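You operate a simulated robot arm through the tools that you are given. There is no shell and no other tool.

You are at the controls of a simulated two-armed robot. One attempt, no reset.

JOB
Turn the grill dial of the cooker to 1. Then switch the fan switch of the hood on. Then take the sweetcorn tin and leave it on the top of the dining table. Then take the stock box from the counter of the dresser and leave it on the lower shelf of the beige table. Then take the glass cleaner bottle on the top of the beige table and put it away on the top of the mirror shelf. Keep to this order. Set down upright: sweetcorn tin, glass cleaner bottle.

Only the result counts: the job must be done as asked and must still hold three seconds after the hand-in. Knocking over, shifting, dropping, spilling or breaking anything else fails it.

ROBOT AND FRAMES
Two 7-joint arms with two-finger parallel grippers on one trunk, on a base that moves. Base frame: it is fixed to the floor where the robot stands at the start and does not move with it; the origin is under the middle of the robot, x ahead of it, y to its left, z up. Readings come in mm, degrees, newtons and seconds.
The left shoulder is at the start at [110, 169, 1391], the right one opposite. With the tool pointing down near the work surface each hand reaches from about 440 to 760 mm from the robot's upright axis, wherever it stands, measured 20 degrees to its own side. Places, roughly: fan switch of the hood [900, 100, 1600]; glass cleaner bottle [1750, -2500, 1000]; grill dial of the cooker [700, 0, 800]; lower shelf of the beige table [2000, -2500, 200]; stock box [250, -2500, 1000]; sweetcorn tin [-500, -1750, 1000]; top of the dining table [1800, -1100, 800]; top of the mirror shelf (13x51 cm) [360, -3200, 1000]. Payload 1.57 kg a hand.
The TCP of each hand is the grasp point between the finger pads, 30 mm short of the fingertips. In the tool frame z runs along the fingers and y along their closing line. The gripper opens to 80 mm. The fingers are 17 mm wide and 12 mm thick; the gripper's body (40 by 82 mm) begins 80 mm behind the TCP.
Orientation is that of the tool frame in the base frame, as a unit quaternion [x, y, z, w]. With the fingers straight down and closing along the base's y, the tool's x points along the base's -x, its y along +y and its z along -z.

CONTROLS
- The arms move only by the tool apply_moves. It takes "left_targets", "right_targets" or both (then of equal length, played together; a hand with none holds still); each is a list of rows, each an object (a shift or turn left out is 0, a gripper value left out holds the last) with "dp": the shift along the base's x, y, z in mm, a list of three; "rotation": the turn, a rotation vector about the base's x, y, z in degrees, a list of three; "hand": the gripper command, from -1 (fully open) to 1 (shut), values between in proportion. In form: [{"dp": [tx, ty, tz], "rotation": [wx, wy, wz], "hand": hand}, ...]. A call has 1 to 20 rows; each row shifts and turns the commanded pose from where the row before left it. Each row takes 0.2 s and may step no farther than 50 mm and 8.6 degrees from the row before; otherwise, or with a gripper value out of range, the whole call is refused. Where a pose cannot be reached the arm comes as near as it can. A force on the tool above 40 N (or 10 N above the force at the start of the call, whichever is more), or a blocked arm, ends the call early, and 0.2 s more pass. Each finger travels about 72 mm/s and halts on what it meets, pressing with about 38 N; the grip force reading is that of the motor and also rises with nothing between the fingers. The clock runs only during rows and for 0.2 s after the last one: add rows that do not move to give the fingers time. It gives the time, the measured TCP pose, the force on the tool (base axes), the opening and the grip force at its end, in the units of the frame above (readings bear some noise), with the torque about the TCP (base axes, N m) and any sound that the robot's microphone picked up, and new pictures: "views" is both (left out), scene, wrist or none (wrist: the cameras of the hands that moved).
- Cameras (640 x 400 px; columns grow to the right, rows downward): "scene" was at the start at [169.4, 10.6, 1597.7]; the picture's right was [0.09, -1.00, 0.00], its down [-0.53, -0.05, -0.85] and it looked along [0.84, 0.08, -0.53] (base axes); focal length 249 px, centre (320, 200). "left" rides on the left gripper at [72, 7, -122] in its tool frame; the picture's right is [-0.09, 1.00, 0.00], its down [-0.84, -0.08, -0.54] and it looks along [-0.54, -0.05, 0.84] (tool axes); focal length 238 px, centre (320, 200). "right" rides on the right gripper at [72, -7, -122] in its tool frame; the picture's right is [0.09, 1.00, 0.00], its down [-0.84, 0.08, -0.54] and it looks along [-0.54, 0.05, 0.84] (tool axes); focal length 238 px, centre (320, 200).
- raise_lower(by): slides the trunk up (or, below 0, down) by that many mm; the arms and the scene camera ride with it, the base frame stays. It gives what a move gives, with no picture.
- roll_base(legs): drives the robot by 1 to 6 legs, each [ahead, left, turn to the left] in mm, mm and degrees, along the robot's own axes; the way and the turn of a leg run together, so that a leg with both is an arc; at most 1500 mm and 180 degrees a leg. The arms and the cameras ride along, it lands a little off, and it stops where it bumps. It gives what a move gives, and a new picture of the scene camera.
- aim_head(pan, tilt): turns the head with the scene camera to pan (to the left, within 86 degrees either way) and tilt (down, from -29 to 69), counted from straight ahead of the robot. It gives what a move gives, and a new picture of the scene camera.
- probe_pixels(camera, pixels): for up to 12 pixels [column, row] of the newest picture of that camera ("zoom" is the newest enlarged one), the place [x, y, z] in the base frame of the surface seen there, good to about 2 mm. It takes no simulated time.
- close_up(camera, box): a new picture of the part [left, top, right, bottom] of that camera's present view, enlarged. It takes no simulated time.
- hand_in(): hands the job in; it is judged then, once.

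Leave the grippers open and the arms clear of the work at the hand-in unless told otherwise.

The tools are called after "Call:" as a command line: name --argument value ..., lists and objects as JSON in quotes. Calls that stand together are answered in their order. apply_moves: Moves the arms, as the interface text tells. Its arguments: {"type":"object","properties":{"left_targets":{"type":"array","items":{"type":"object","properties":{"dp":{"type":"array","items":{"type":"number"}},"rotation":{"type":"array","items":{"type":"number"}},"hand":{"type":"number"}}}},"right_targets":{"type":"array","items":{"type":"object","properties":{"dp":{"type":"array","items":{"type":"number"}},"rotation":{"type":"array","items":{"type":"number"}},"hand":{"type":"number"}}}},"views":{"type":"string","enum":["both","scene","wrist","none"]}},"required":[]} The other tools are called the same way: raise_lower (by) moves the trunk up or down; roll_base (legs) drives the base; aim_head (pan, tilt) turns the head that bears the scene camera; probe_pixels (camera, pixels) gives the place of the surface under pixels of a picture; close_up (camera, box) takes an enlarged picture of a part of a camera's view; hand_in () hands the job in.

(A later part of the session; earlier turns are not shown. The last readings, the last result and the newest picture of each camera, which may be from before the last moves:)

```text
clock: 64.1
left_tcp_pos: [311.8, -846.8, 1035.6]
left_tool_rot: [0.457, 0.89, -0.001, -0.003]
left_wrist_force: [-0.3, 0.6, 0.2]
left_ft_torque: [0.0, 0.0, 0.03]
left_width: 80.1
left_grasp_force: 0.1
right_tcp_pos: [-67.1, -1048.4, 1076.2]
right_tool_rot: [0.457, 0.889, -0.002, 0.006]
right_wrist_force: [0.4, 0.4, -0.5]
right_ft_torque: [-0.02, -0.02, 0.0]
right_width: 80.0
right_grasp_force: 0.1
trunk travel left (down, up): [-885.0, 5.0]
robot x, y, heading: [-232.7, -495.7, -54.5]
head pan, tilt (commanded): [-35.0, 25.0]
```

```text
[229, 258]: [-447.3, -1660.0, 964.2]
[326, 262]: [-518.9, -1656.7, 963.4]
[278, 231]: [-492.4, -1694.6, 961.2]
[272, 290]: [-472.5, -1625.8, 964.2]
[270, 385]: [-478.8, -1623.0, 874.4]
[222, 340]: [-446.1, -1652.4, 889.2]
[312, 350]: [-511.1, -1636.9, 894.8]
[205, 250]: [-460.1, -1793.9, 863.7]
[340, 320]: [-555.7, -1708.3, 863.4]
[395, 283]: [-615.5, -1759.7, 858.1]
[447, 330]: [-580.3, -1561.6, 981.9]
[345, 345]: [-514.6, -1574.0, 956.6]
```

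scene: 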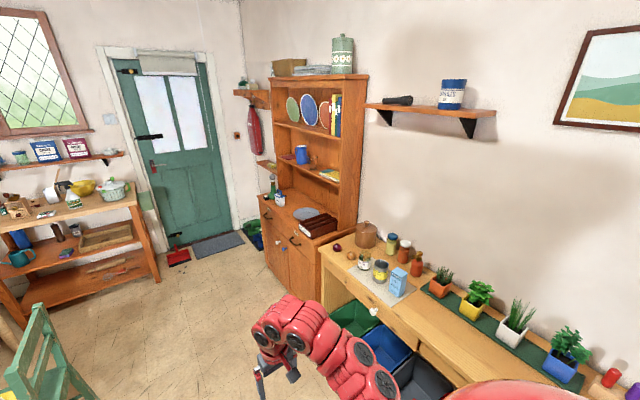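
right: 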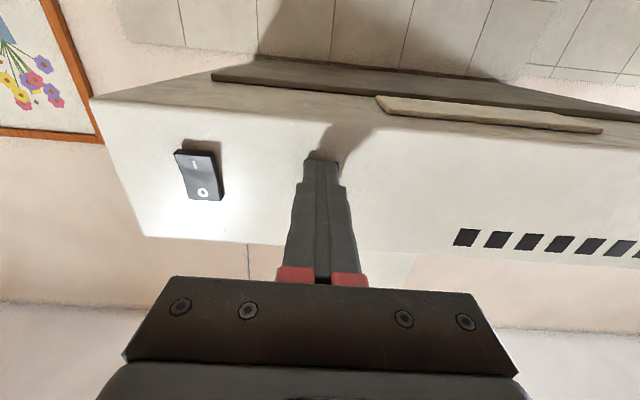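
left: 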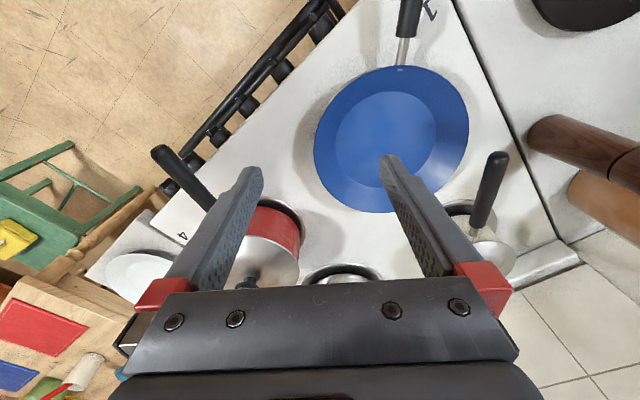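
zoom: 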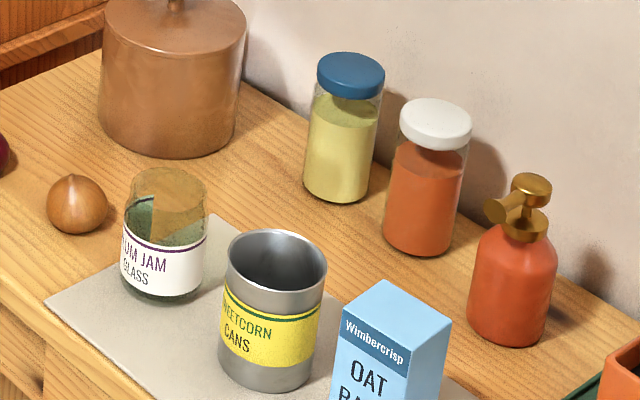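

Tin: diameter ≈73 mm, rim at z≈964, centre ≈(-482,-1660); desk top ≈862, desk front at a≈-1270. I'll take it with the left hand from above. First I tuck the right hand out to the side so it stays clear of the desk plants.

Call:
apply_moves --right_targets '[{"dp": [-44.6, -1.9, 0]}, {"dp": [-44.6, -1.9, 0]}, {"dp": [-44.6, -1.9, 0]}, {"dp": [-44.6, -1.9, 0]}, {"dp": [-44.6, -1.9, 0]}]' --views "scene"

```text
clock: 65.3
left_tcp_pos: [310.7, -846.7, 1037.1]
left_tool_rot: [0.458, 0.889, -0.001, -0.002]
left_wrist_force: [-0.7, -0.8, -0.8]
left_ft_torque: [0.0, -0.03, 0.03]
left_width: 79.9
left_grasp_force: 0.1
right_tcp_pos: [-289.7, -1056.4, 1076.2]
right_tool_rot: [0.456, 0.89, -0.002, 0.006]
right_wrist_force: [-0.6, -0.1, 0.2]
right_ft_torque: [0.0, -0.01, 0.0]
right_width: 80.0
right_grasp_force: 0.2
trunk travel left (down, up): [-885.0, 5.0]
robot x, y, heading: [-227.2, -494.9, -54.4]
head pan, tilt (commanded): [-35.0, 25.0]
```

scene: 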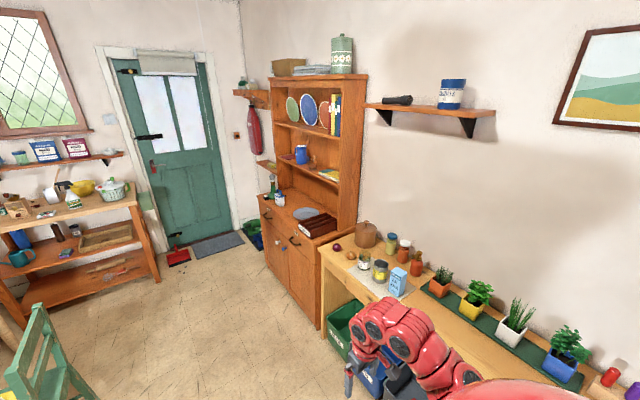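

Now I drive 553 mm ahead and turn right 89.6° to face the desk.

Call:
roll_base --legs '[[553, 0, 0], [0, 0, -89.6]]'

Call:
aim_head --pan 15 --tilt 40

```text
clock: 72.3
left_tcp_pos: [-271.6, -1484.6, 1035.7]
left_tool_rot: [0.956, 0.294, 0.0, -0.001]
left_wrist_force: [-0.2, 0.1, 0.0]
left_ft_torque: [0.05, 0.01, 0.02]
left_width: 79.9
left_grasp_force: 0.0
right_tcp_pos: [-467.5, -880.3, 1075.7]
right_tool_rot: [0.955, 0.296, -0.005, 0.003]
right_wrist_force: [0.1, 0.6, 0.7]
right_ft_torque: [-0.03, -0.02, -0.01]
right_width: 79.7
right_grasp_force: 0.0
trunk travel left (down, up): [-885.0, 5.0]
robot x, y, heading: [90.2, -949.7, -145.6]
head pan, tilt (commanded): [-35.0, 25.0]
```

scene: 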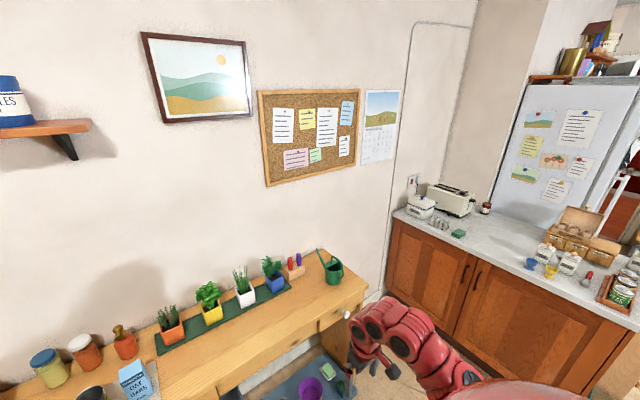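

```text
clock: 73.5
left_tcp_pos: [-273.0, -1484.0, 1035.4]
left_tool_rot: [0.956, 0.295, 0.0, -0.002]
left_wrist_force: [-0.5, 0.2, 0.4]
left_ft_torque: [-0.01, 0.02, 0.01]
left_width: 80.0
left_grasp_force: 0.0
right_tcp_pos: [-467.9, -879.5, 1076.3]
right_tool_rot: [0.955, 0.296, -0.006, 0.003]
right_wrist_force: [-0.7, -0.8, 1.3]
right_ft_torque: [0.02, 0.02, 0.02]
right_width: 80.0
right_grasp_force: 0.1
trunk travel left (down, up): [-885.0, 5.0]
robot x, y, heading: [89.6, -952.5, -145.6]
head pan, tilt (commanded): [15.0, 40.0]
```

scene: 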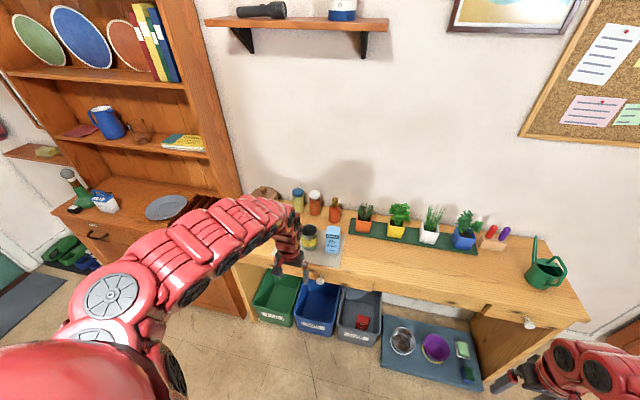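

I drive 170 mm closer and 27 mm to the left, leaving about 100 mm to the tin.

Call:
roll_base --legs '[[170, 27, 0]]'

Call:
close_up --camera "left" --box '[0, 0, 640, 400]'

```text
clock: 75.0
left_tcp_pos: [-395.5, -1602.7, 1037.9]
left_tool_rot: [0.955, 0.296, -0.001, -0.001]
left_wrist_force: [0.2, -0.3, 0.2]
left_ft_torque: [0.0, -0.01, 0.0]
left_width: 80.1
left_grasp_force: 0.0
right_tcp_pos: [-593.5, -997.4, 1077.0]
right_tool_rot: [0.955, 0.295, -0.008, 0.003]
right_wrist_force: [0.9, -0.6, 0.8]
right_ft_torque: [-0.02, -0.01, 0.0]
right_width: 80.1
right_grasp_force: 0.0
trunk travel left (down, up): [-885.0, 5.0]
robot x, y, heading: [-36.6, -1067.2, -145.5]
head pan, tilt (commanded): [15.0, 40.0]
```

scene: 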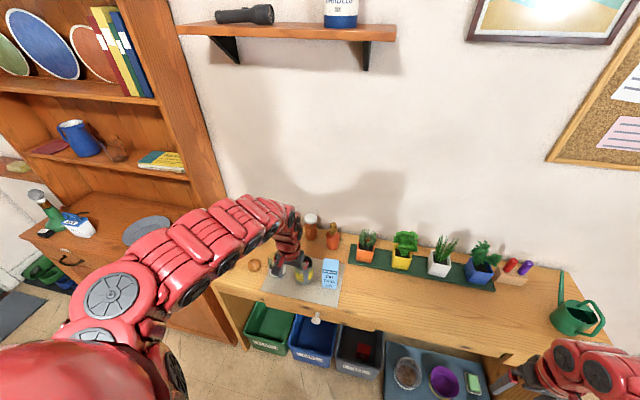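

```text
1.00 times, centred on (320, 200) of left (not enlarged: the box is as wide or as high as the picture)
```

zoom: 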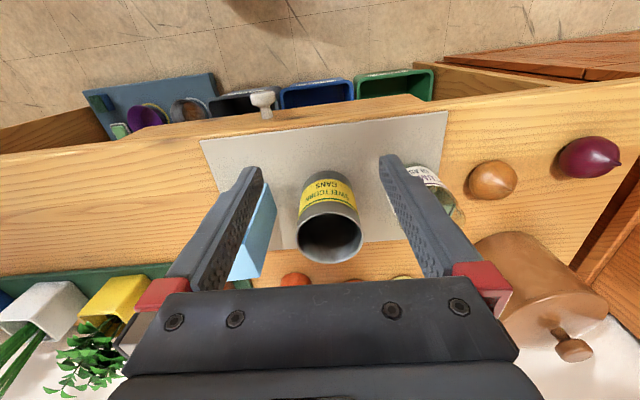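

The wrist view shows the tin between the fingers: rim around (330,237). I probe its rim, the box and the glass.

Call:
probe_pixels --camera "left" --pixels '[[299, 235], [361, 240], [330, 261], [328, 214], [330, 190], [264, 210], [245, 270], [262, 278], [425, 178], [460, 218], [270, 185], [380, 270]]'

Call:
close_up --camera "left" --box '[200, 120, 488, 300]'

```text
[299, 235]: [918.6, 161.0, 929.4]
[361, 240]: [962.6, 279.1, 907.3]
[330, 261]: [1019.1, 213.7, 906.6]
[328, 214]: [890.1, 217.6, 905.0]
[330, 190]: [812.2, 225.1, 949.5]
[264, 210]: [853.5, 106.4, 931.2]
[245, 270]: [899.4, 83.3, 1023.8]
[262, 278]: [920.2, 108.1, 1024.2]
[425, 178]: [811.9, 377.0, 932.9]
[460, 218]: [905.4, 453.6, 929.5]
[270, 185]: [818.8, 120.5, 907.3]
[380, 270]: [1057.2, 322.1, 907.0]
```

```text
2.22 times, centred on (344, 210) of left
```

zoom: 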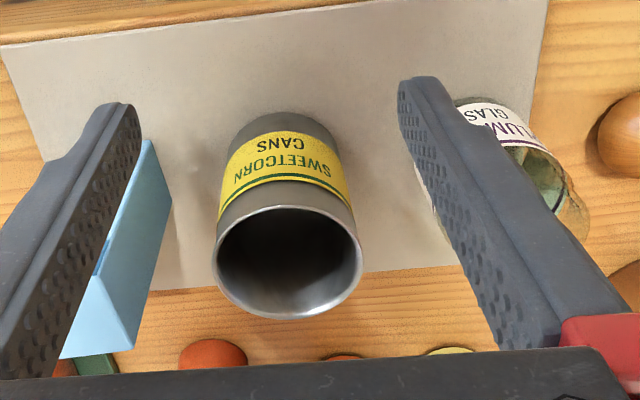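

The "left" probe used an old picture; I use the fresh enlarged one instead.

Call:
probe_pixels --camera "zoom" --pixels '[[215, 258], [361, 258], [290, 317], [286, 209], [280, 130], [150, 150], [135, 340], [170, 210], [460, 110], [545, 150], [555, 230], [65, 350]]'

```text
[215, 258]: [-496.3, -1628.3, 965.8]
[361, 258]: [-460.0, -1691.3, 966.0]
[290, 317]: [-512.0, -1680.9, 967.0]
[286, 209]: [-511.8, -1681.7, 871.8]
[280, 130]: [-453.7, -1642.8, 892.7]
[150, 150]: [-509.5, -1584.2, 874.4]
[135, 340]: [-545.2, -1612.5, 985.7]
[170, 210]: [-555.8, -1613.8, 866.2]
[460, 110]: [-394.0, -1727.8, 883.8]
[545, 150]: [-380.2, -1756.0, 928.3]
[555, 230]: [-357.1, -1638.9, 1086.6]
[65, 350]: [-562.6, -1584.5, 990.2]
```

Tin centre ≈(-480,-1661), rim z 966; oat box side is 42 mm from it and the jam glass ~50 mm away on the other side, enough for the 12 mm fingers. I drive 80 mm on.

Call:
roll_base --legs '[[80, 0, 0]]'

Call:
close_up --camera "left" --box '[200, 90, 488, 270]'

```text
clock: 76.1
left_tcp_pos: [-463.6, -1646.6, 1036.8]
left_tool_rot: [0.955, 0.295, -0.001, -0.002]
left_wrist_force: [0.3, 0.6, -0.2]
left_ft_torque: [-0.01, -0.01, 0.0]
left_width: 79.9
left_grasp_force: 0.1
right_tcp_pos: [-658.4, -1041.7, 1077.1]
right_tool_rot: [0.956, 0.295, -0.006, 0.002]
right_wrist_force: [-0.4, 0.0, 0.5]
right_ft_torque: [-0.01, 0.0, 0.02]
right_width: 79.9
right_grasp_force: 0.0
trunk travel left (down, up): [-885.0, 5.0]
robot x, y, heading: [-102.9, -1117.7, -145.8]
head pan, tilt (commanded): [15.0, 40.0]
```

scene: 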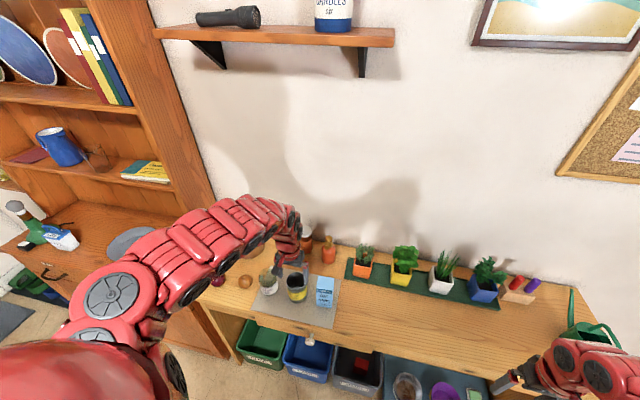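

```text
2.22 times, centred on (344, 180) of left
```

zoom: 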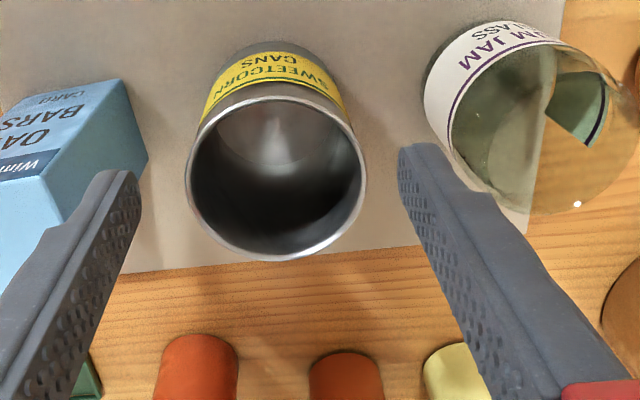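

Now I probe the rim from this closer view: left (188,180), right (365,175), far (275,257), near (275,98).

Call:
probe_pixels --camera "zoom" --pixels '[[189, 180], [364, 178], [275, 257], [275, 99], [215, 125], [335, 122], [340, 235], [205, 230], [145, 150], [70, 210], [425, 100], [445, 160]]'

```text
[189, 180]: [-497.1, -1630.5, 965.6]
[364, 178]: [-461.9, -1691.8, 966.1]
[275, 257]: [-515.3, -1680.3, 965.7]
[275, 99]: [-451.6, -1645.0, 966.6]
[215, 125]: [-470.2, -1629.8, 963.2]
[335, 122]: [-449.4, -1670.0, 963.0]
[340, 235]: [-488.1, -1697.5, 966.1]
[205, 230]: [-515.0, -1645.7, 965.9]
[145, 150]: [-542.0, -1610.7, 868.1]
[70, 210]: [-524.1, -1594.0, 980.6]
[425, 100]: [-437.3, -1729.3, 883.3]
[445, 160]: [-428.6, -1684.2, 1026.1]
```

Fit: the tin is 21 mm further ahead and 2.6 mm to the side of the hand. I shift by (-16.1,-14.1) and descend only 40 mm, then look again.

Call:
apply_moves --left_targets '[{"dp": [-16.1, -14.1, 0]}, {"dp": [0, 0, -15]}, {"dp": [0, 0, -15]}]' --views "wrist"

Call:
close_up --camera "left" --box '[200, 90, 440, 240]'

```text
clock: 76.9
left_tcp_pos: [-480.9, -1663.8, 1006.8]
left_tool_rot: [0.955, 0.295, 0.001, -0.002]
left_wrist_force: [0.2, 0.0, -0.6]
left_ft_torque: [0.0, -0.02, 0.01]
left_width: 80.0
left_grasp_force: 0.1
right_tcp_pos: [-662.4, -1043.5, 1075.6]
right_tool_rot: [0.955, 0.295, -0.006, 0.002]
right_wrist_force: [-0.1, 0.0, 0.1]
right_ft_torque: [0.02, 0.01, 0.05]
right_width: 80.1
right_grasp_force: 0.0
trunk travel left (down, up): [-885.0, 5.0]
robot x, y, heading: [-102.7, -1118.9, -145.5]
head pan, tilt (commanded): [15.0, 40.0]
```

left: 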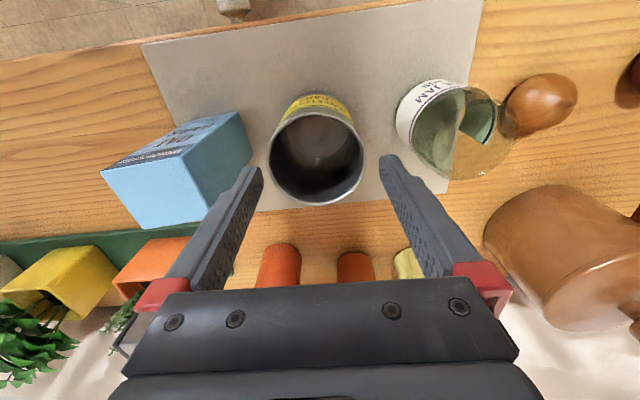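

```text
2.67 times, centred on (320, 165) of left
```

zoom: 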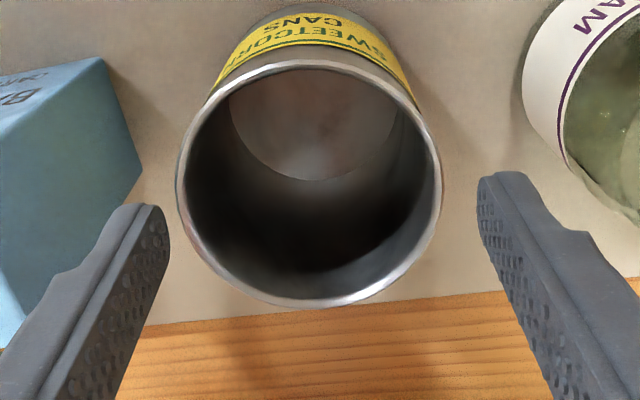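

Overshot by about 2 mm; I correct by (0.7, 3.1) and descend to z≈940 with the fingers straddling the tin.

Call:
apply_moves --left_targets '[{"dp": [0.7, 3.1, 0]}, {"dp": [0, 0, -5]}, {"dp": [0, 0, -5]}]' --views "none"

Call:
close_up --camera "left" --box '[200, 90, 440, 240]'

```text
clock: 77.7
left_tcp_pos: [-479.9, -1658.5, 996.6]
left_tool_rot: [0.956, 0.295, 0.001, -0.002]
left_wrist_force: [-0.2, -0.2, 0.5]
left_ft_torque: [-0.01, 0.02, 0.0]
left_width: 80.1
left_grasp_force: 0.1
right_tcp_pos: [-660.0, -1043.5, 1075.0]
right_tool_rot: [0.956, 0.295, -0.006, 0.003]
right_wrist_force: [0.7, 0.3, 1.1]
right_ft_torque: [0.0, -0.03, 0.0]
right_width: 80.0
right_grasp_force: 0.0
trunk travel left (down, up): [-885.0, 5.0]
robot x, y, heading: [-102.2, -1114.3, -145.7]
head pan, tilt (commanded): [15.0, 40.0]
```

```text
2.67 times, centred on (320, 165) of left
```

zoom: 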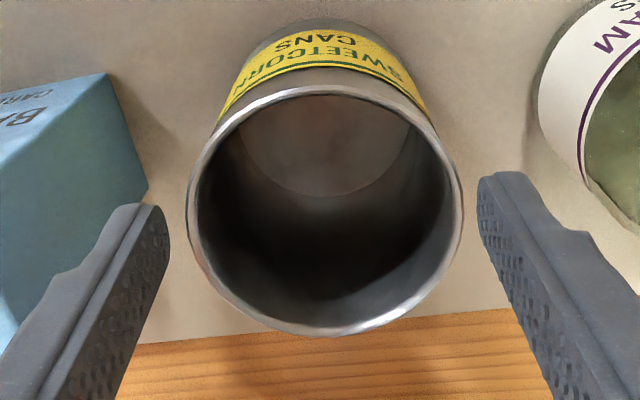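

Now perfectly centred: rim spans columns 187–463, fingertips 170–478. I descend 56 mm.

Call:
apply_moves --left_targets '[{"dp": [0, 0, -9]}, {"dp": [0, 0, -9]}, {"dp": [0, 0, -10]}, {"dp": [0, 0, -10]}, {"dp": [0, 0, -10]}, {"dp": [0, 0, -8]}]' --views "wrist"

```text
clock: 79.1
left_tcp_pos: [-479.5, -1659.2, 939.3]
left_tool_rot: [0.956, 0.295, 0.0, -0.002]
left_wrist_force: [1.1, -0.8, 0.5]
left_ft_torque: [0.03, -0.01, -0.02]
left_width: 80.0
left_grasp_force: 0.1
right_tcp_pos: [-659.9, -1044.0, 1076.0]
right_tool_rot: [0.955, 0.295, -0.005, 0.003]
right_wrist_force: [-0.9, -0.5, -0.5]
right_ft_torque: [0.02, 0.02, 0.01]
right_width: 79.7
right_grasp_force: 0.0
trunk travel left (down, up): [-885.0, 5.0]
robot x, y, heading: [-98.4, -1115.8, -145.9]
head pan, tilt (commanded): [15.0, 40.0]
```

left: 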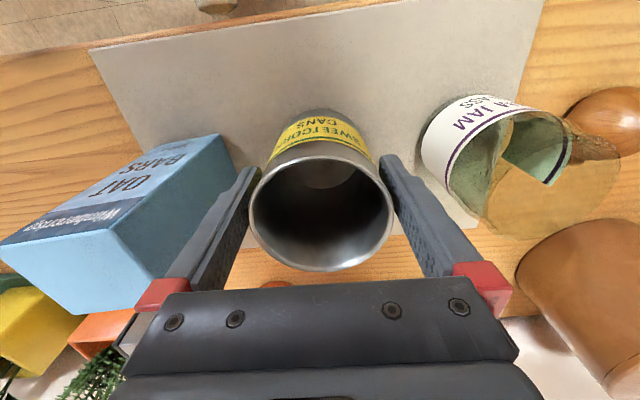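

Fingers straddle the tin with no contact. I close on it.

Call:
apply_moves --left_targets '[{"hand": 1}, {"hand": 1}, {"hand": 1}]' --views "wrist"

```text
clock: 79.9
left_tcp_pos: [-480.3, -1659.7, 940.3]
left_tool_rot: [0.955, 0.295, 0.0, -0.002]
left_wrist_force: [-0.3, -0.5, -0.3]
left_ft_torque: [-0.01, 0.01, -0.01]
left_width: 73.8
left_grasp_force: 38.2
right_tcp_pos: [-660.8, -1044.2, 1075.7]
right_tool_rot: [0.955, 0.295, -0.006, 0.003]
right_wrist_force: [-0.5, 0.6, 0.3]
right_ft_torque: [0.0, -0.02, -0.02]
right_width: 80.0
right_grasp_force: 0.2
trunk travel left (down, up): [-885.0, 5.0]
robot x, y, heading: [-102.6, -1115.3, -145.8]
head pan, tilt (commanded): [15.0, 40.0]
```

left: 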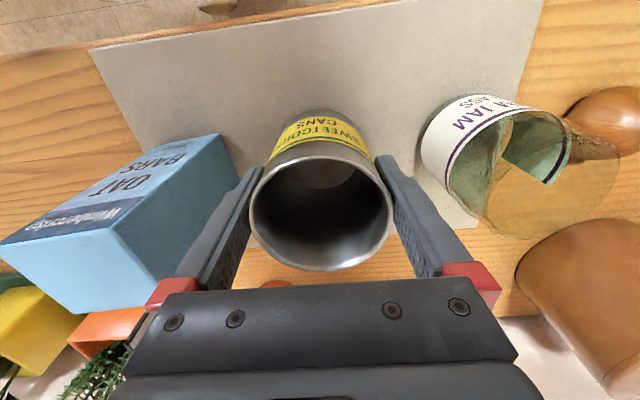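

Gripped (73.8 mm, 38 N). I lift straight up by 95 mm.

Call:
apply_moves --left_targets '[{"dp": [0, 0, 10]}, {"dp": [0, 0, 15]}, {"dp": [0, 0, 20]}, {"dp": [0, 0, 25]}, {"dp": [0, 0, 25]}]' --views "both"

```text
clock: 81.1
left_tcp_pos: [-479.1, -1659.4, 1036.5]
left_tool_rot: [0.956, 0.294, 0.0, -0.002]
left_wrist_force: [0.2, 0.1, 0.0]
left_ft_torque: [-0.01, 0.02, -0.01]
left_width: 73.5
left_grasp_force: 37.7
right_tcp_pos: [-660.0, -1043.3, 1076.5]
right_tool_rot: [0.956, 0.295, -0.006, 0.003]
right_wrist_force: [0.0, -1.1, -0.1]
right_ft_torque: [0.06, 0.02, -0.02]
right_width: 79.7
right_grasp_force: 0.1
trunk travel left (down, up): [-885.0, 5.0]
robot x, y, heading: [-99.7, -1121.6, -145.8]
head pan, tilt (commanded): [15.0, 40.0]
```

scene: 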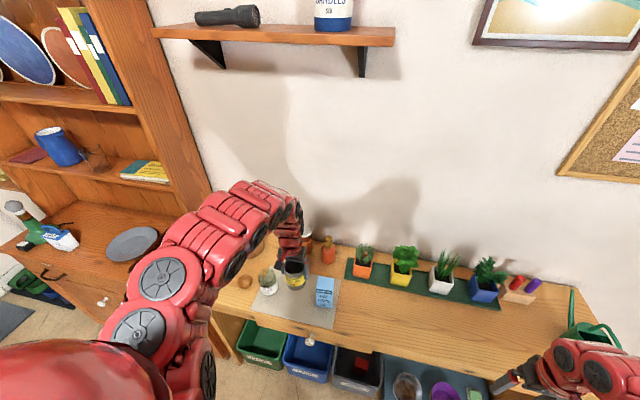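
left: 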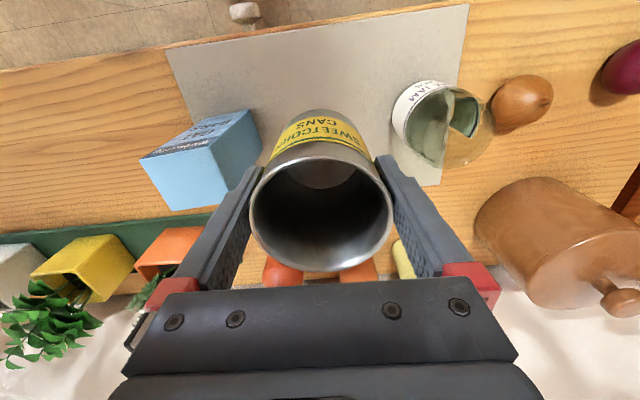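

The tin is held and clear. I back away 300 mm and turn left 92° to face along the room.

Call:
roll_base --legs '[[-300, 0, 0], [0, 0, 91.8]]'

Call:
aim_head --pan 30 --tilt 30

```text
clock: 87.0
left_tcp_pos: [697.7, -1317.6, 1034.1]
left_tool_rot: [0.463, 0.886, -0.002, -0.002]
left_wrist_force: [-0.2, 0.4, -1.3]
left_ft_torque: [-0.02, 0.0, 0.02]
left_width: 73.9
left_grasp_force: 37.9
right_tcp_pos: [83.5, -1506.0, 1075.6]
right_tool_rot: [0.463, 0.886, -0.002, 0.006]
right_wrist_force: [-0.6, -0.6, 0.4]
right_ft_torque: [-0.01, 0.03, 0.0]
right_width: 80.0
right_grasp_force: 0.0
trunk travel left (down, up): [-885.0, 5.0]
robot x, y, heading: [151.2, -944.7, -55.1]
head pan, tilt (commanded): [15.0, 40.0]
```

scene: 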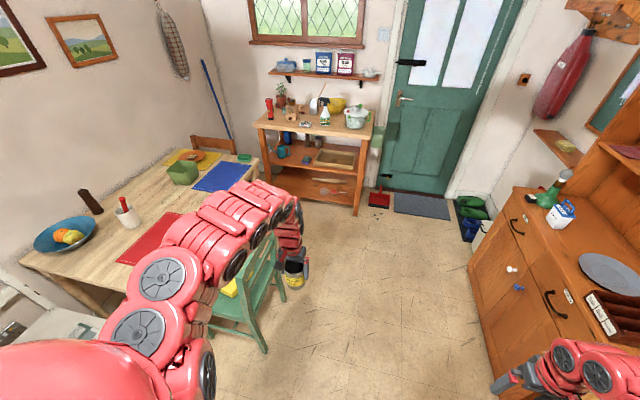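

```text
clock: 87.7
left_tcp_pos: [698.2, -1318.6, 1034.9]
left_tool_rot: [0.463, 0.886, -0.001, -0.001]
left_wrist_force: [0.2, 0.2, -0.1]
left_ft_torque: [0.04, 0.01, 0.02]
left_width: 73.8
left_grasp_force: 37.9
right_tcp_pos: [83.4, -1505.5, 1076.4]
right_tool_rot: [0.463, 0.886, -0.002, 0.006]
right_wrist_force: [0.2, 0.1, -0.2]
right_ft_torque: [0.02, -0.01, 0.0]
right_width: 79.8
right_grasp_force: 0.0
trunk travel left (down, up): [-885.0, 5.0]
robot x, y, heading: [145.1, -944.0, -55.4]
head pan, tilt (commanded): [30.0, 30.0]
```

scene: 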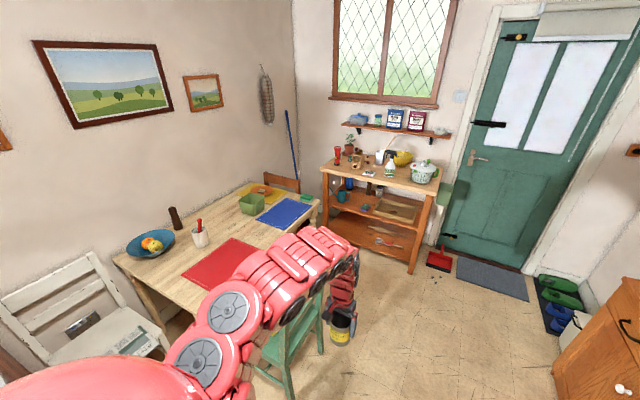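

I probe the dining table's edges, mats and chair from here.

Call:
probe_pixels --camera "scene" --pixels '[[114, 257], [150, 285], [182, 274], [230, 240], [255, 216], [285, 198], [313, 206], [320, 203], [200, 240], [195, 215], [280, 290], [268, 235]]'

```text
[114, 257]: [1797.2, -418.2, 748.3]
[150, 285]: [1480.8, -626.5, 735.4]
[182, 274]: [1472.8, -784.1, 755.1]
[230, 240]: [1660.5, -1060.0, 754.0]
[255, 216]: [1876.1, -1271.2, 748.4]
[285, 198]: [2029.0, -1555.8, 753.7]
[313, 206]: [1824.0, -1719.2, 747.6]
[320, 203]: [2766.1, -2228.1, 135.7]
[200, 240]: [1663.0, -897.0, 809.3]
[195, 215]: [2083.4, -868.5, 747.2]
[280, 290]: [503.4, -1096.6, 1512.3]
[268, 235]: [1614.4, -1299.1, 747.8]
```

Table top z≈748; there is bare wood between the red mat (to b≈1834) and the blue mat (from b≈2150). I aim to put the tin at about b=2060, a=590. I drive 1050 mm along the room, then turn left 91° there.

Call:
roll_base --legs '[[1050, 0, 0], [0, 0, 91.3]]'

Call:
aim_head --pan -5 --tilt 35

```text
clock: 97.0
left_tcp_pos: [1098.8, -1236.2, 1035.3]
left_tool_rot: [-0.316, 0.949, -0.002, 0.0]
left_wrist_force: [-0.2, -0.2, 0.0]
left_ft_torque: [-0.01, -0.04, 0.01]
left_width: 73.7
left_grasp_force: 37.4
right_tcp_pos: [1307.5, -1843.2, 1076.0]
right_tool_rot: [-0.317, 0.948, 0.003, 0.006]
right_wrist_force: [-0.4, 0.0, 0.2]
right_ft_torque: [0.0, 0.02, -0.01]
right_width: 80.3
right_grasp_force: 0.1
trunk travel left (down, up): [-885.0, 5.0]
robot x, y, heading: [747.9, -1794.8, 36.9]
head pan, tilt (commanded): [30.0, 30.0]
```

scene: 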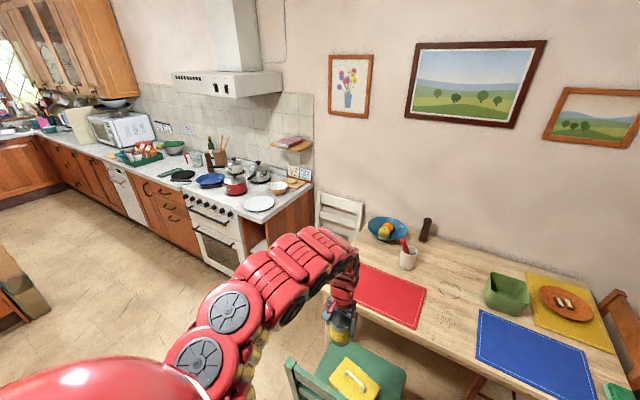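

```text
clock: 98.0
left_tcp_pos: [1099.5, -1236.6, 1034.7]
left_tool_rot: [-0.314, 0.949, -0.002, 0.0]
left_wrist_force: [-0.2, 1.0, -0.6]
left_ft_torque: [-0.01, 0.01, -0.01]
left_width: 73.7
left_grasp_force: 38.4
right_tcp_pos: [1308.4, -1842.5, 1076.1]
right_tool_rot: [-0.316, 0.949, 0.003, 0.007]
right_wrist_force: [0.6, 0.2, 0.0]
right_ft_torque: [0.01, -0.05, 0.01]
right_width: 79.9
right_grasp_force: 0.1
trunk travel left (down, up): [-885.0, 5.0]
robot x, y, heading: [747.0, -1797.1, 36.5]
head pan, tilt (commanded): [-5.0, 35.0]
```

scene: 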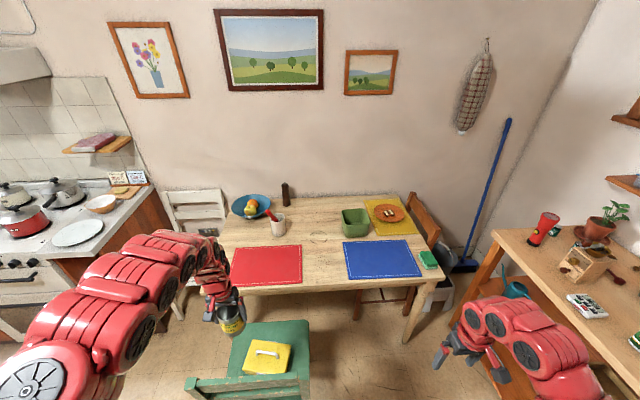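

A fine view of the table: the bare wood between the mats is at about (323,265). I probe there, the table's front edge, and the green chair's extents.

Call:
probe_pixels --camera "scene" --pixels '[[323, 265], [323, 283], [323, 240], [303, 275], [343, 270], [309, 325], [308, 375], [190, 382], [435, 277], [495, 235], [640, 330], [232, 330]]'

```text
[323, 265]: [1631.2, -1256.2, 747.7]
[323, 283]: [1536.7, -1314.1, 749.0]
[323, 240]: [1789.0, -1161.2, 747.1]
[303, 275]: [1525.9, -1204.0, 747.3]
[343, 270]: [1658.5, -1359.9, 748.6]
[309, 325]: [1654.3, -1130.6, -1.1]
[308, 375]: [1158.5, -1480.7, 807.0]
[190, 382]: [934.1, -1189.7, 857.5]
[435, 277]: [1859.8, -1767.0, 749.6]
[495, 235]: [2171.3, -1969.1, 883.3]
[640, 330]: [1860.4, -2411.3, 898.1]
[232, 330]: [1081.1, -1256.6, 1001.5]
```

Bare wood spans b≈1880–2085; the chair back is at a≈40–70 up to b≈1890 and z≈860. I slide 388 mm right first, then go ahead 350 mm, staying clear of the chair.

Call:
roll_base --legs '[[0, -388, 0]]'

```text
clock: 100.4
left_tcp_pos: [1331.1, -1544.6, 1035.8]
left_tool_rot: [-0.316, 0.949, -0.003, 0.0]
left_wrist_force: [0.6, 0.0, -0.7]
left_ft_torque: [0.0, -0.01, 0.0]
left_width: 73.8
left_grasp_force: 37.3
right_tcp_pos: [1540.4, -2151.6, 1075.8]
right_tool_rot: [-0.317, 0.948, 0.003, 0.006]
right_wrist_force: [0.3, 0.5, -0.3]
right_ft_torque: [0.05, 0.0, 0.01]
right_width: 79.9
right_grasp_force: 0.2
trunk travel left (down, up): [-885.0, 5.0]
robot x, y, heading: [974.0, -2102.3, 36.5]
head pan, tilt (commanded): [-5.0, 35.0]
```

scene: 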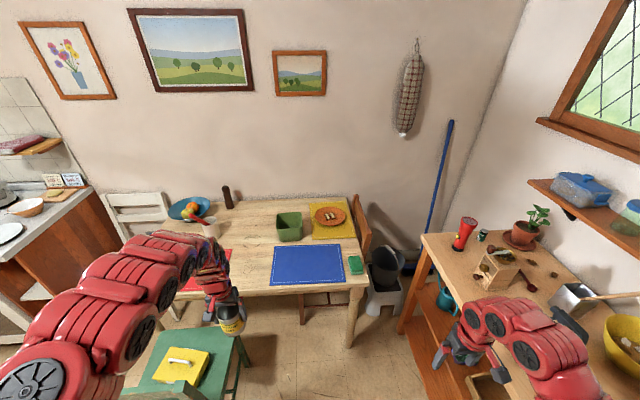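

Clear on both sides. Now 350 mm ahead.

Call:
roll_base --legs '[[350, 0, 0]]'

Call:
aim_head --pan 15 --tilt 45

```text
clock: 102.7
left_tcp_pos: [1610.8, -1338.2, 1036.1]
left_tool_rot: [-0.315, 0.949, -0.002, 0.001]
left_wrist_force: [0.5, 0.4, -0.5]
left_ft_torque: [-0.02, -0.05, -0.02]
left_width: 73.8
left_grasp_force: 38.5
right_tcp_pos: [1817.9, -1945.0, 1076.6]
right_tool_rot: [-0.316, 0.949, 0.002, 0.006]
right_wrist_force: [-0.1, 0.2, 0.1]
right_ft_torque: [-0.03, 0.03, -0.03]
right_width: 79.9
right_grasp_force: 0.0
trunk travel left (down, up): [-885.0, 5.0]
robot x, y, heading: [1256.5, -1899.1, 36.8]
head pan, tilt (commanded): [-5.0, 35.0]
```

scene: 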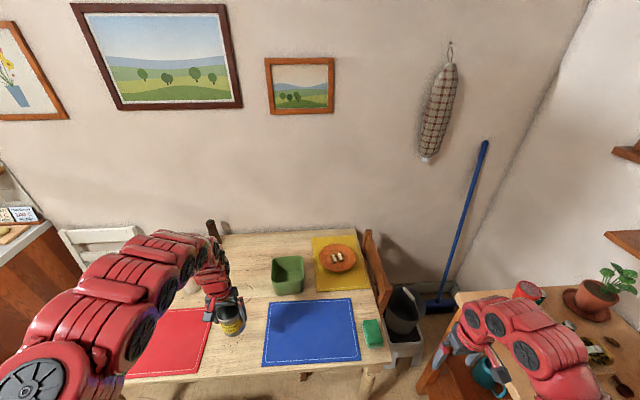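

```text
clock: 103.5
left_tcp_pos: [1611.6, -1337.8, 1034.6]
left_tool_rot: [-0.315, 0.949, -0.001, -0.001]
left_wrist_force: [0.0, 0.7, -0.4]
left_ft_torque: [0.03, 0.01, -0.03]
left_width: 73.8
left_grasp_force: 38.2
right_tcp_pos: [1818.5, -1944.7, 1076.5]
right_tool_rot: [-0.315, 0.949, 0.003, 0.005]
right_wrist_force: [0.5, 0.7, 0.4]
right_ft_torque: [0.02, 0.01, -0.01]
right_width: 79.6
right_grasp_force: 0.2
trunk travel left (down, up): [-885.0, 5.0]
robot x, y, heading: [1254.3, -1896.6, 36.8]
head pan, tilt (commanded): [15.0, 45.0]
```

scene: 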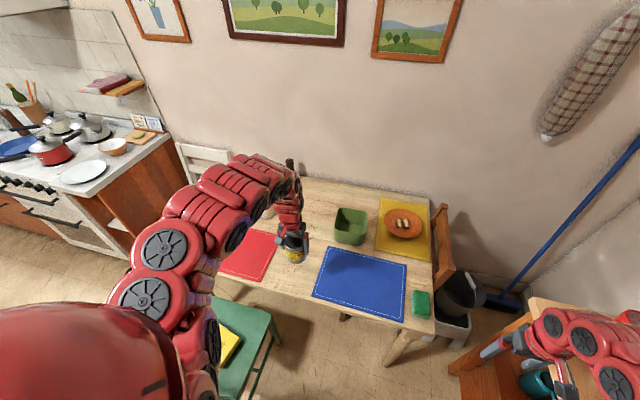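

The tin hangs over the table at a≈517, b≈2030. I move the left hand 60 mm ahead and 40 mm left to the middle of the bare area, then lower the trunk.

Call:
apply_moves --left_targets '[{"dp": [6.2, 17.0, 0]}, {"dp": [6.2, 17.0, 0]}, {"dp": [6.2, 17.0, 0]}, {"dp": [6.2, 17.0, 0]}]' --views "none"

Call:
raise_lower --by -180

Call:
aim_head --pan 15 --tilt 40

```text
clock: 104.5
left_tcp_pos: [1637.1, -1269.1, 1034.5]
left_tool_rot: [-0.316, 0.949, -0.002, -0.002]
left_wrist_force: [0.0, -0.6, -0.4]
left_ft_torque: [0.0, 0.02, 0.04]
left_width: 73.9
left_grasp_force: 37.9
right_tcp_pos: [1819.2, -1944.6, 1076.5]
right_tool_rot: [-0.316, 0.949, 0.002, 0.004]
right_wrist_force: [-0.8, 0.5, 0.6]
right_ft_torque: [0.02, -0.02, -0.02]
right_width: 79.9
right_grasp_force: 0.0
trunk travel left (down, up): [-885.0, 5.0]
robot x, y, heading: [1254.6, -1897.4, 36.7]
head pan, tilt (commanded): [15.0, 45.0]
```

```text
clock: 106.5
left_tcp_pos: [1636.3, -1269.9, 855.8]
left_tool_rot: [-0.315, 0.949, -0.002, -0.001]
left_wrist_force: [1.3, 0.5, -0.4]
left_ft_torque: [-0.03, -0.01, -0.02]
left_width: 73.6
left_grasp_force: 38.4
right_tcp_pos: [1819.2, -1943.7, 895.9]
right_tool_rot: [-0.316, 0.949, 0.002, 0.006]
right_wrist_force: [-0.2, -1.4, -0.5]
right_ft_torque: [0.0, 0.0, 0.01]
right_width: 80.0
right_grasp_force: 0.1
trunk travel left (down, up): [-705.0, 185.0]
robot x, y, heading: [1253.0, -1901.7, 36.7]
head pan, tilt (commanded): [15.0, 45.0]
```

```text
clock: 107.2
left_tcp_pos: [1637.1, -1269.4, 854.7]
left_tool_rot: [-0.314, 0.949, -0.002, -0.001]
left_wrist_force: [-0.4, -0.1, -1.7]
left_ft_torque: [-0.01, -0.01, 0.01]
left_width: 73.9
left_grasp_force: 38.2
right_tcp_pos: [1819.1, -1944.4, 896.0]
right_tool_rot: [-0.316, 0.949, 0.003, 0.006]
right_wrist_force: [-0.8, -0.1, -0.8]
right_ft_torque: [-0.02, 0.01, 0.01]
right_width: 80.1
right_grasp_force: 0.0
trunk travel left (down, up): [-705.0, 185.0]
robot x, y, heading: [1258.9, -1896.5, 36.6]
head pan, tilt (commanded): [15.0, 40.0]
```

scene: 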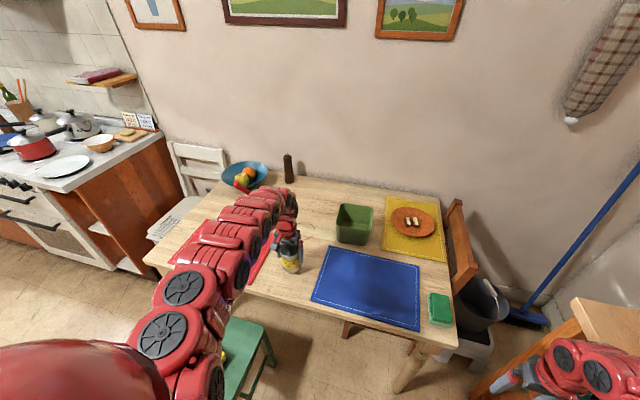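

The tin is over the bare wood at (290,260). I zoom in to check the spot and its bottom height.

Call:
close_up --camera "scene" --box '[240, 210, 352, 280]'

Call:
close_up --camera "left" --box '[0, 0, 640, 400]'

```text
5.71 times, centred on (296, 245) of scene
```

zoom: 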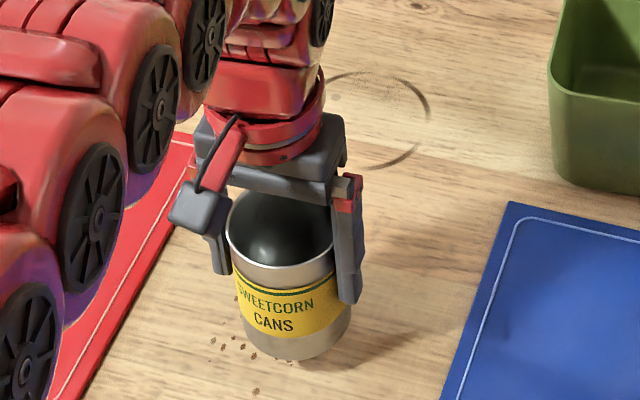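

```text
1.00 times, centred on (320, 200) of left (not enlarged: the box is as wide or as high as the picture)
```

zoom: 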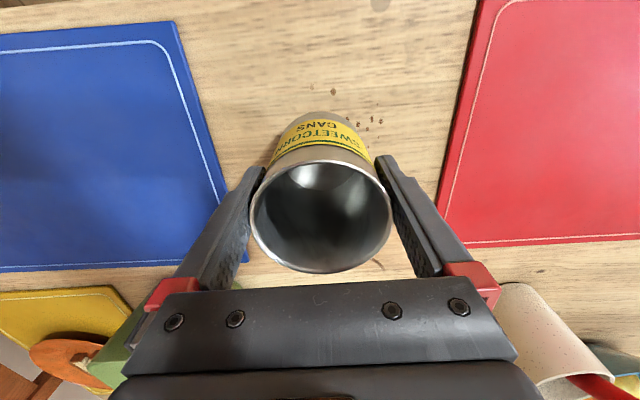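

The spot is clear between the mats. I lower 27 mm, then by small steps to contact.

Call:
apply_moves --left_targets '[{"dp": [0, 0, -10]}, {"dp": [0, 0, -10]}, {"dp": [0, 0, -7]}]' --views "none"

Call:
apply_moves --left_targets '[{"dp": [0, 0, -2]}, {"dp": [0, 0, -1.5]}, {"dp": [0, 0, -1]}]' --views "none"

Call:
close_up --camera "scene" --box '[240, 210, 352, 280]'

```text
clock: 108.0
left_tcp_pos: [1638.3, -1269.8, 828.9]
left_tool_rot: [-0.315, 0.949, -0.002, 0.0]
left_wrist_force: [-0.2, 0.7, -0.5]
left_ft_torque: [0.04, 0.0, 0.01]
left_width: 73.9
left_grasp_force: 37.6
right_tcp_pos: [1817.8, -1945.8, 895.9]
right_tool_rot: [-0.316, 0.949, 0.003, 0.005]
right_wrist_force: [0.0, 0.1, 0.4]
right_ft_torque: [0.01, 0.03, 0.01]
right_width: 80.1
right_grasp_force: 0.0
trunk travel left (down, up): [-705.0, 185.0]
robot x, y, heading: [1259.5, -1897.5, 36.5]
head pan, tilt (commanded): [15.0, 40.0]
```

```text
clock: 108.8
left_tcp_pos: [1637.8, -1269.8, 827.3]
left_tool_rot: [-0.315, 0.949, -0.002, -0.001]
left_wrist_force: [0.2, 0.3, 3.2]
left_ft_torque: [0.19, 0.02, -0.04]
left_width: 73.9
left_grasp_force: 38.3
right_tcp_pos: [1819.6, -1944.9, 895.8]
right_tool_rot: [-0.316, 0.949, 0.004, 0.006]
right_wrist_force: [0.4, 0.3, 0.4]
right_ft_torque: [-0.01, -0.01, 0.01]
right_width: 80.1
right_grasp_force: 0.1
trunk travel left (down, up): [-705.0, 185.0]
robot x, y, heading: [1256.8, -1896.4, 36.9]
head pan, tilt (commanded): [15.0, 40.0]
```

```text
5.71 times, centred on (296, 245) of scene
```

zoom: 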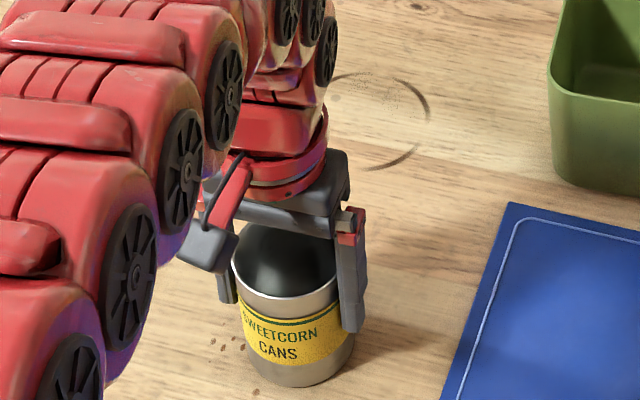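

Contact is felt (3 N up, TCP halted at 827). I settle another 1.5 mm, then open slowly and hold.

Call:
apply_moves --left_targets '[{"dp": [0, 0, -1.5]}, {}]' --views "none"

```text
clock: 109.4
left_tcp_pos: [1637.8, -1270.9, 824.4]
left_tool_rot: [-0.315, 0.949, 0.0, 0.001]
left_wrist_force: [-0.4, 1.8, 15.8]
left_ft_torque: [0.16, 0.26, 0.0]
left_width: 74.2
left_grasp_force: 38.2
right_tcp_pos: [1817.6, -1946.6, 896.5]
right_tool_rot: [-0.315, 0.949, 0.003, 0.007]
right_wrist_force: [0.9, 0.5, 1.6]
right_ft_torque: [0.01, 0.01, -0.01]
right_width: 79.8
right_grasp_force: 0.1
trunk travel left (down, up): [-705.0, 185.0]
robot x, y, heading: [1257.1, -1896.1, 36.7]
head pan, tilt (commanded): [15.0, 40.0]
```

Well seated (16 N). I relax 0.8 mm and open the fingers.

Call:
apply_moves --left_targets '[{"dp": [0, 0, 0.8]}, {"hand": -1}, {"hand": -1}]' --views "wrist"

```text
clock: 110.2
left_tcp_pos: [1637.3, -1272.0, 823.8]
left_tool_rot: [-0.314, 0.949, -0.002, -0.001]
left_wrist_force: [0.8, -0.2, 0.7]
left_ft_torque: [0.01, -0.02, 0.03]
left_width: 80.0
left_grasp_force: 0.0
right_tcp_pos: [1818.9, -1944.9, 896.3]
right_tool_rot: [-0.315, 0.949, 0.002, 0.006]
right_wrist_force: [1.1, -0.5, -0.3]
right_ft_torque: [-0.04, 0.01, 0.01]
right_width: 80.1
right_grasp_force: 0.0
trunk travel left (down, up): [-705.0, 185.0]
robot x, y, heading: [1252.9, -1899.4, 37.0]
head pan, tilt (commanded): [15.0, 40.0]
```

left: 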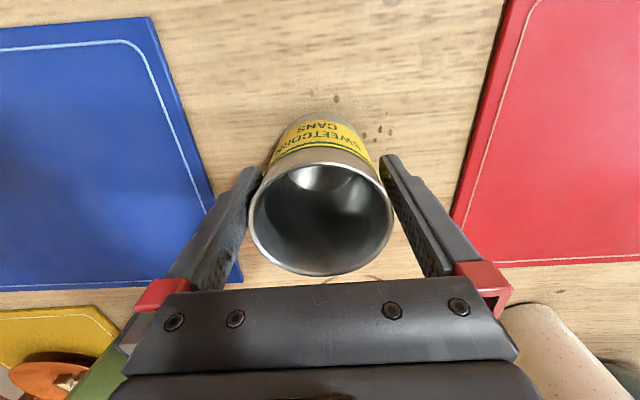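

Open (80 mm). I raise the hand straight up carefully, 60 mm first, then check the tin.

Call:
apply_moves --left_targets '[{"dp": [0, 0, 6]}, {"dp": [0, 0, 10]}, {"dp": [0, 0, 14]}, {"dp": [0, 0, 15]}, {"dp": [0, 0, 20]}, {"dp": [0, 0, 25]}]' --views "both"

Call:
close_up --camera "scene" --box '[240, 210, 352, 280]'

```text
clock: 111.6
left_tcp_pos: [1637.0, -1271.3, 916.1]
left_tool_rot: [-0.315, 0.949, -0.001, 0.001]
left_wrist_force: [-0.9, -0.1, 0.5]
left_ft_torque: [0.03, -0.03, -0.06]
left_width: 80.0
left_grasp_force: 0.1
right_tcp_pos: [1818.2, -1945.8, 896.1]
right_tool_rot: [-0.315, 0.949, 0.002, 0.005]
right_wrist_force: [0.6, 0.4, 0.5]
right_ft_torque: [0.0, 0.01, -0.02]
right_width: 80.1
right_grasp_force: 0.1
trunk travel left (down, up): [-705.0, 185.0]
robot x, y, heading: [1256.3, -1897.0, 36.8]
head pan, tilt (commanded): [15.0, 40.0]
```

scene: 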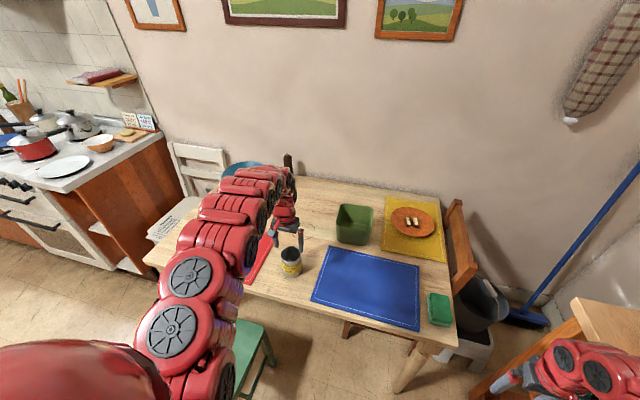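
left: 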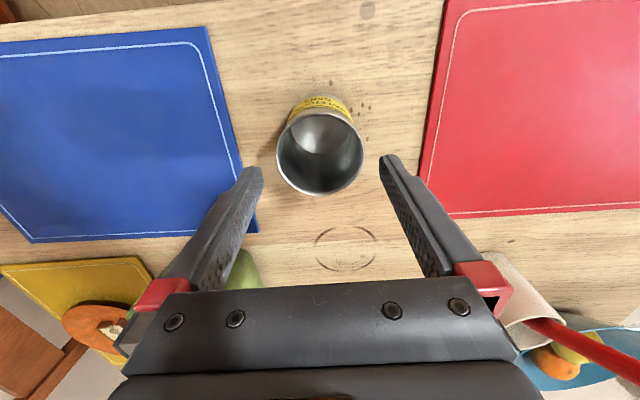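

```text
5.71 times, centred on (296, 245) of scene
```

zoom: 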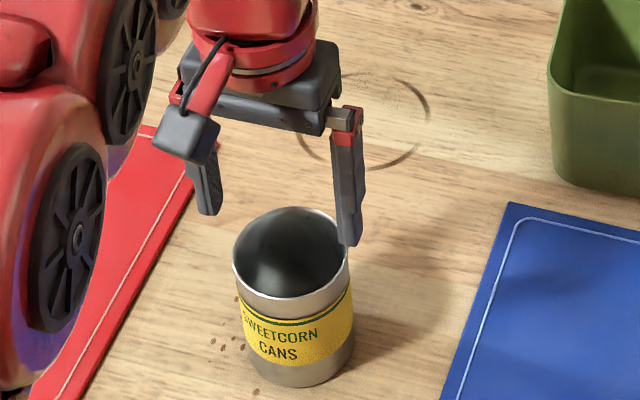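

The tin stands upright on the table. Now I raise the trunk 180 mm and draw the left hand back to its compact position.

Call:
raise_lower --by 180

Call:
apply_moves --left_targets '[{"dp": [-8, -20, -5]}, {"dp": [-8, -20, -5]}, {"dp": [-8, -18, -10]}, {"dp": [-8, -14, -15]}]' --views "none"

```text
clock: 113.6
left_tcp_pos: [1637.0, -1270.1, 1093.7]
left_tool_rot: [-0.315, 0.949, -0.002, -0.001]
left_wrist_force: [-0.3, 0.0, 1.2]
left_ft_torque: [0.01, 0.0, -0.02]
left_width: 79.8
left_grasp_force: 0.1
right_tcp_pos: [1818.1, -1945.0, 1076.7]
right_tool_rot: [-0.316, 0.949, 0.003, 0.006]
right_wrist_force: [0.2, 0.2, -0.1]
right_ft_torque: [-0.05, 0.0, 0.02]
right_width: 79.8
right_grasp_force: 0.1
trunk travel left (down, up): [-885.0, 5.0]
robot x, y, heading: [1255.7, -1895.8, 36.7]
head pan, tilt (commanded): [15.0, 40.0]
```

```text
clock: 114.6
left_tcp_pos: [1608.1, -1342.4, 1058.9]
left_tool_rot: [-0.315, 0.949, -0.002, -0.001]
left_wrist_force: [-0.2, -0.4, -0.1]
left_ft_torque: [-0.02, -0.04, -0.03]
left_width: 79.9
left_grasp_force: 0.1
right_tcp_pos: [1819.1, -1944.5, 1075.6]
right_tool_rot: [-0.315, 0.949, 0.002, 0.006]
right_wrist_force: [-0.9, 0.4, -0.8]
right_ft_torque: [-0.04, 0.01, -0.04]
right_width: 79.9
right_grasp_force: 0.0
trunk travel left (down, up): [-885.0, 5.0]
robot x, y, heading: [1256.4, -1895.3, 36.7]
head pan, tilt (commanded): [15.0, 40.0]
```

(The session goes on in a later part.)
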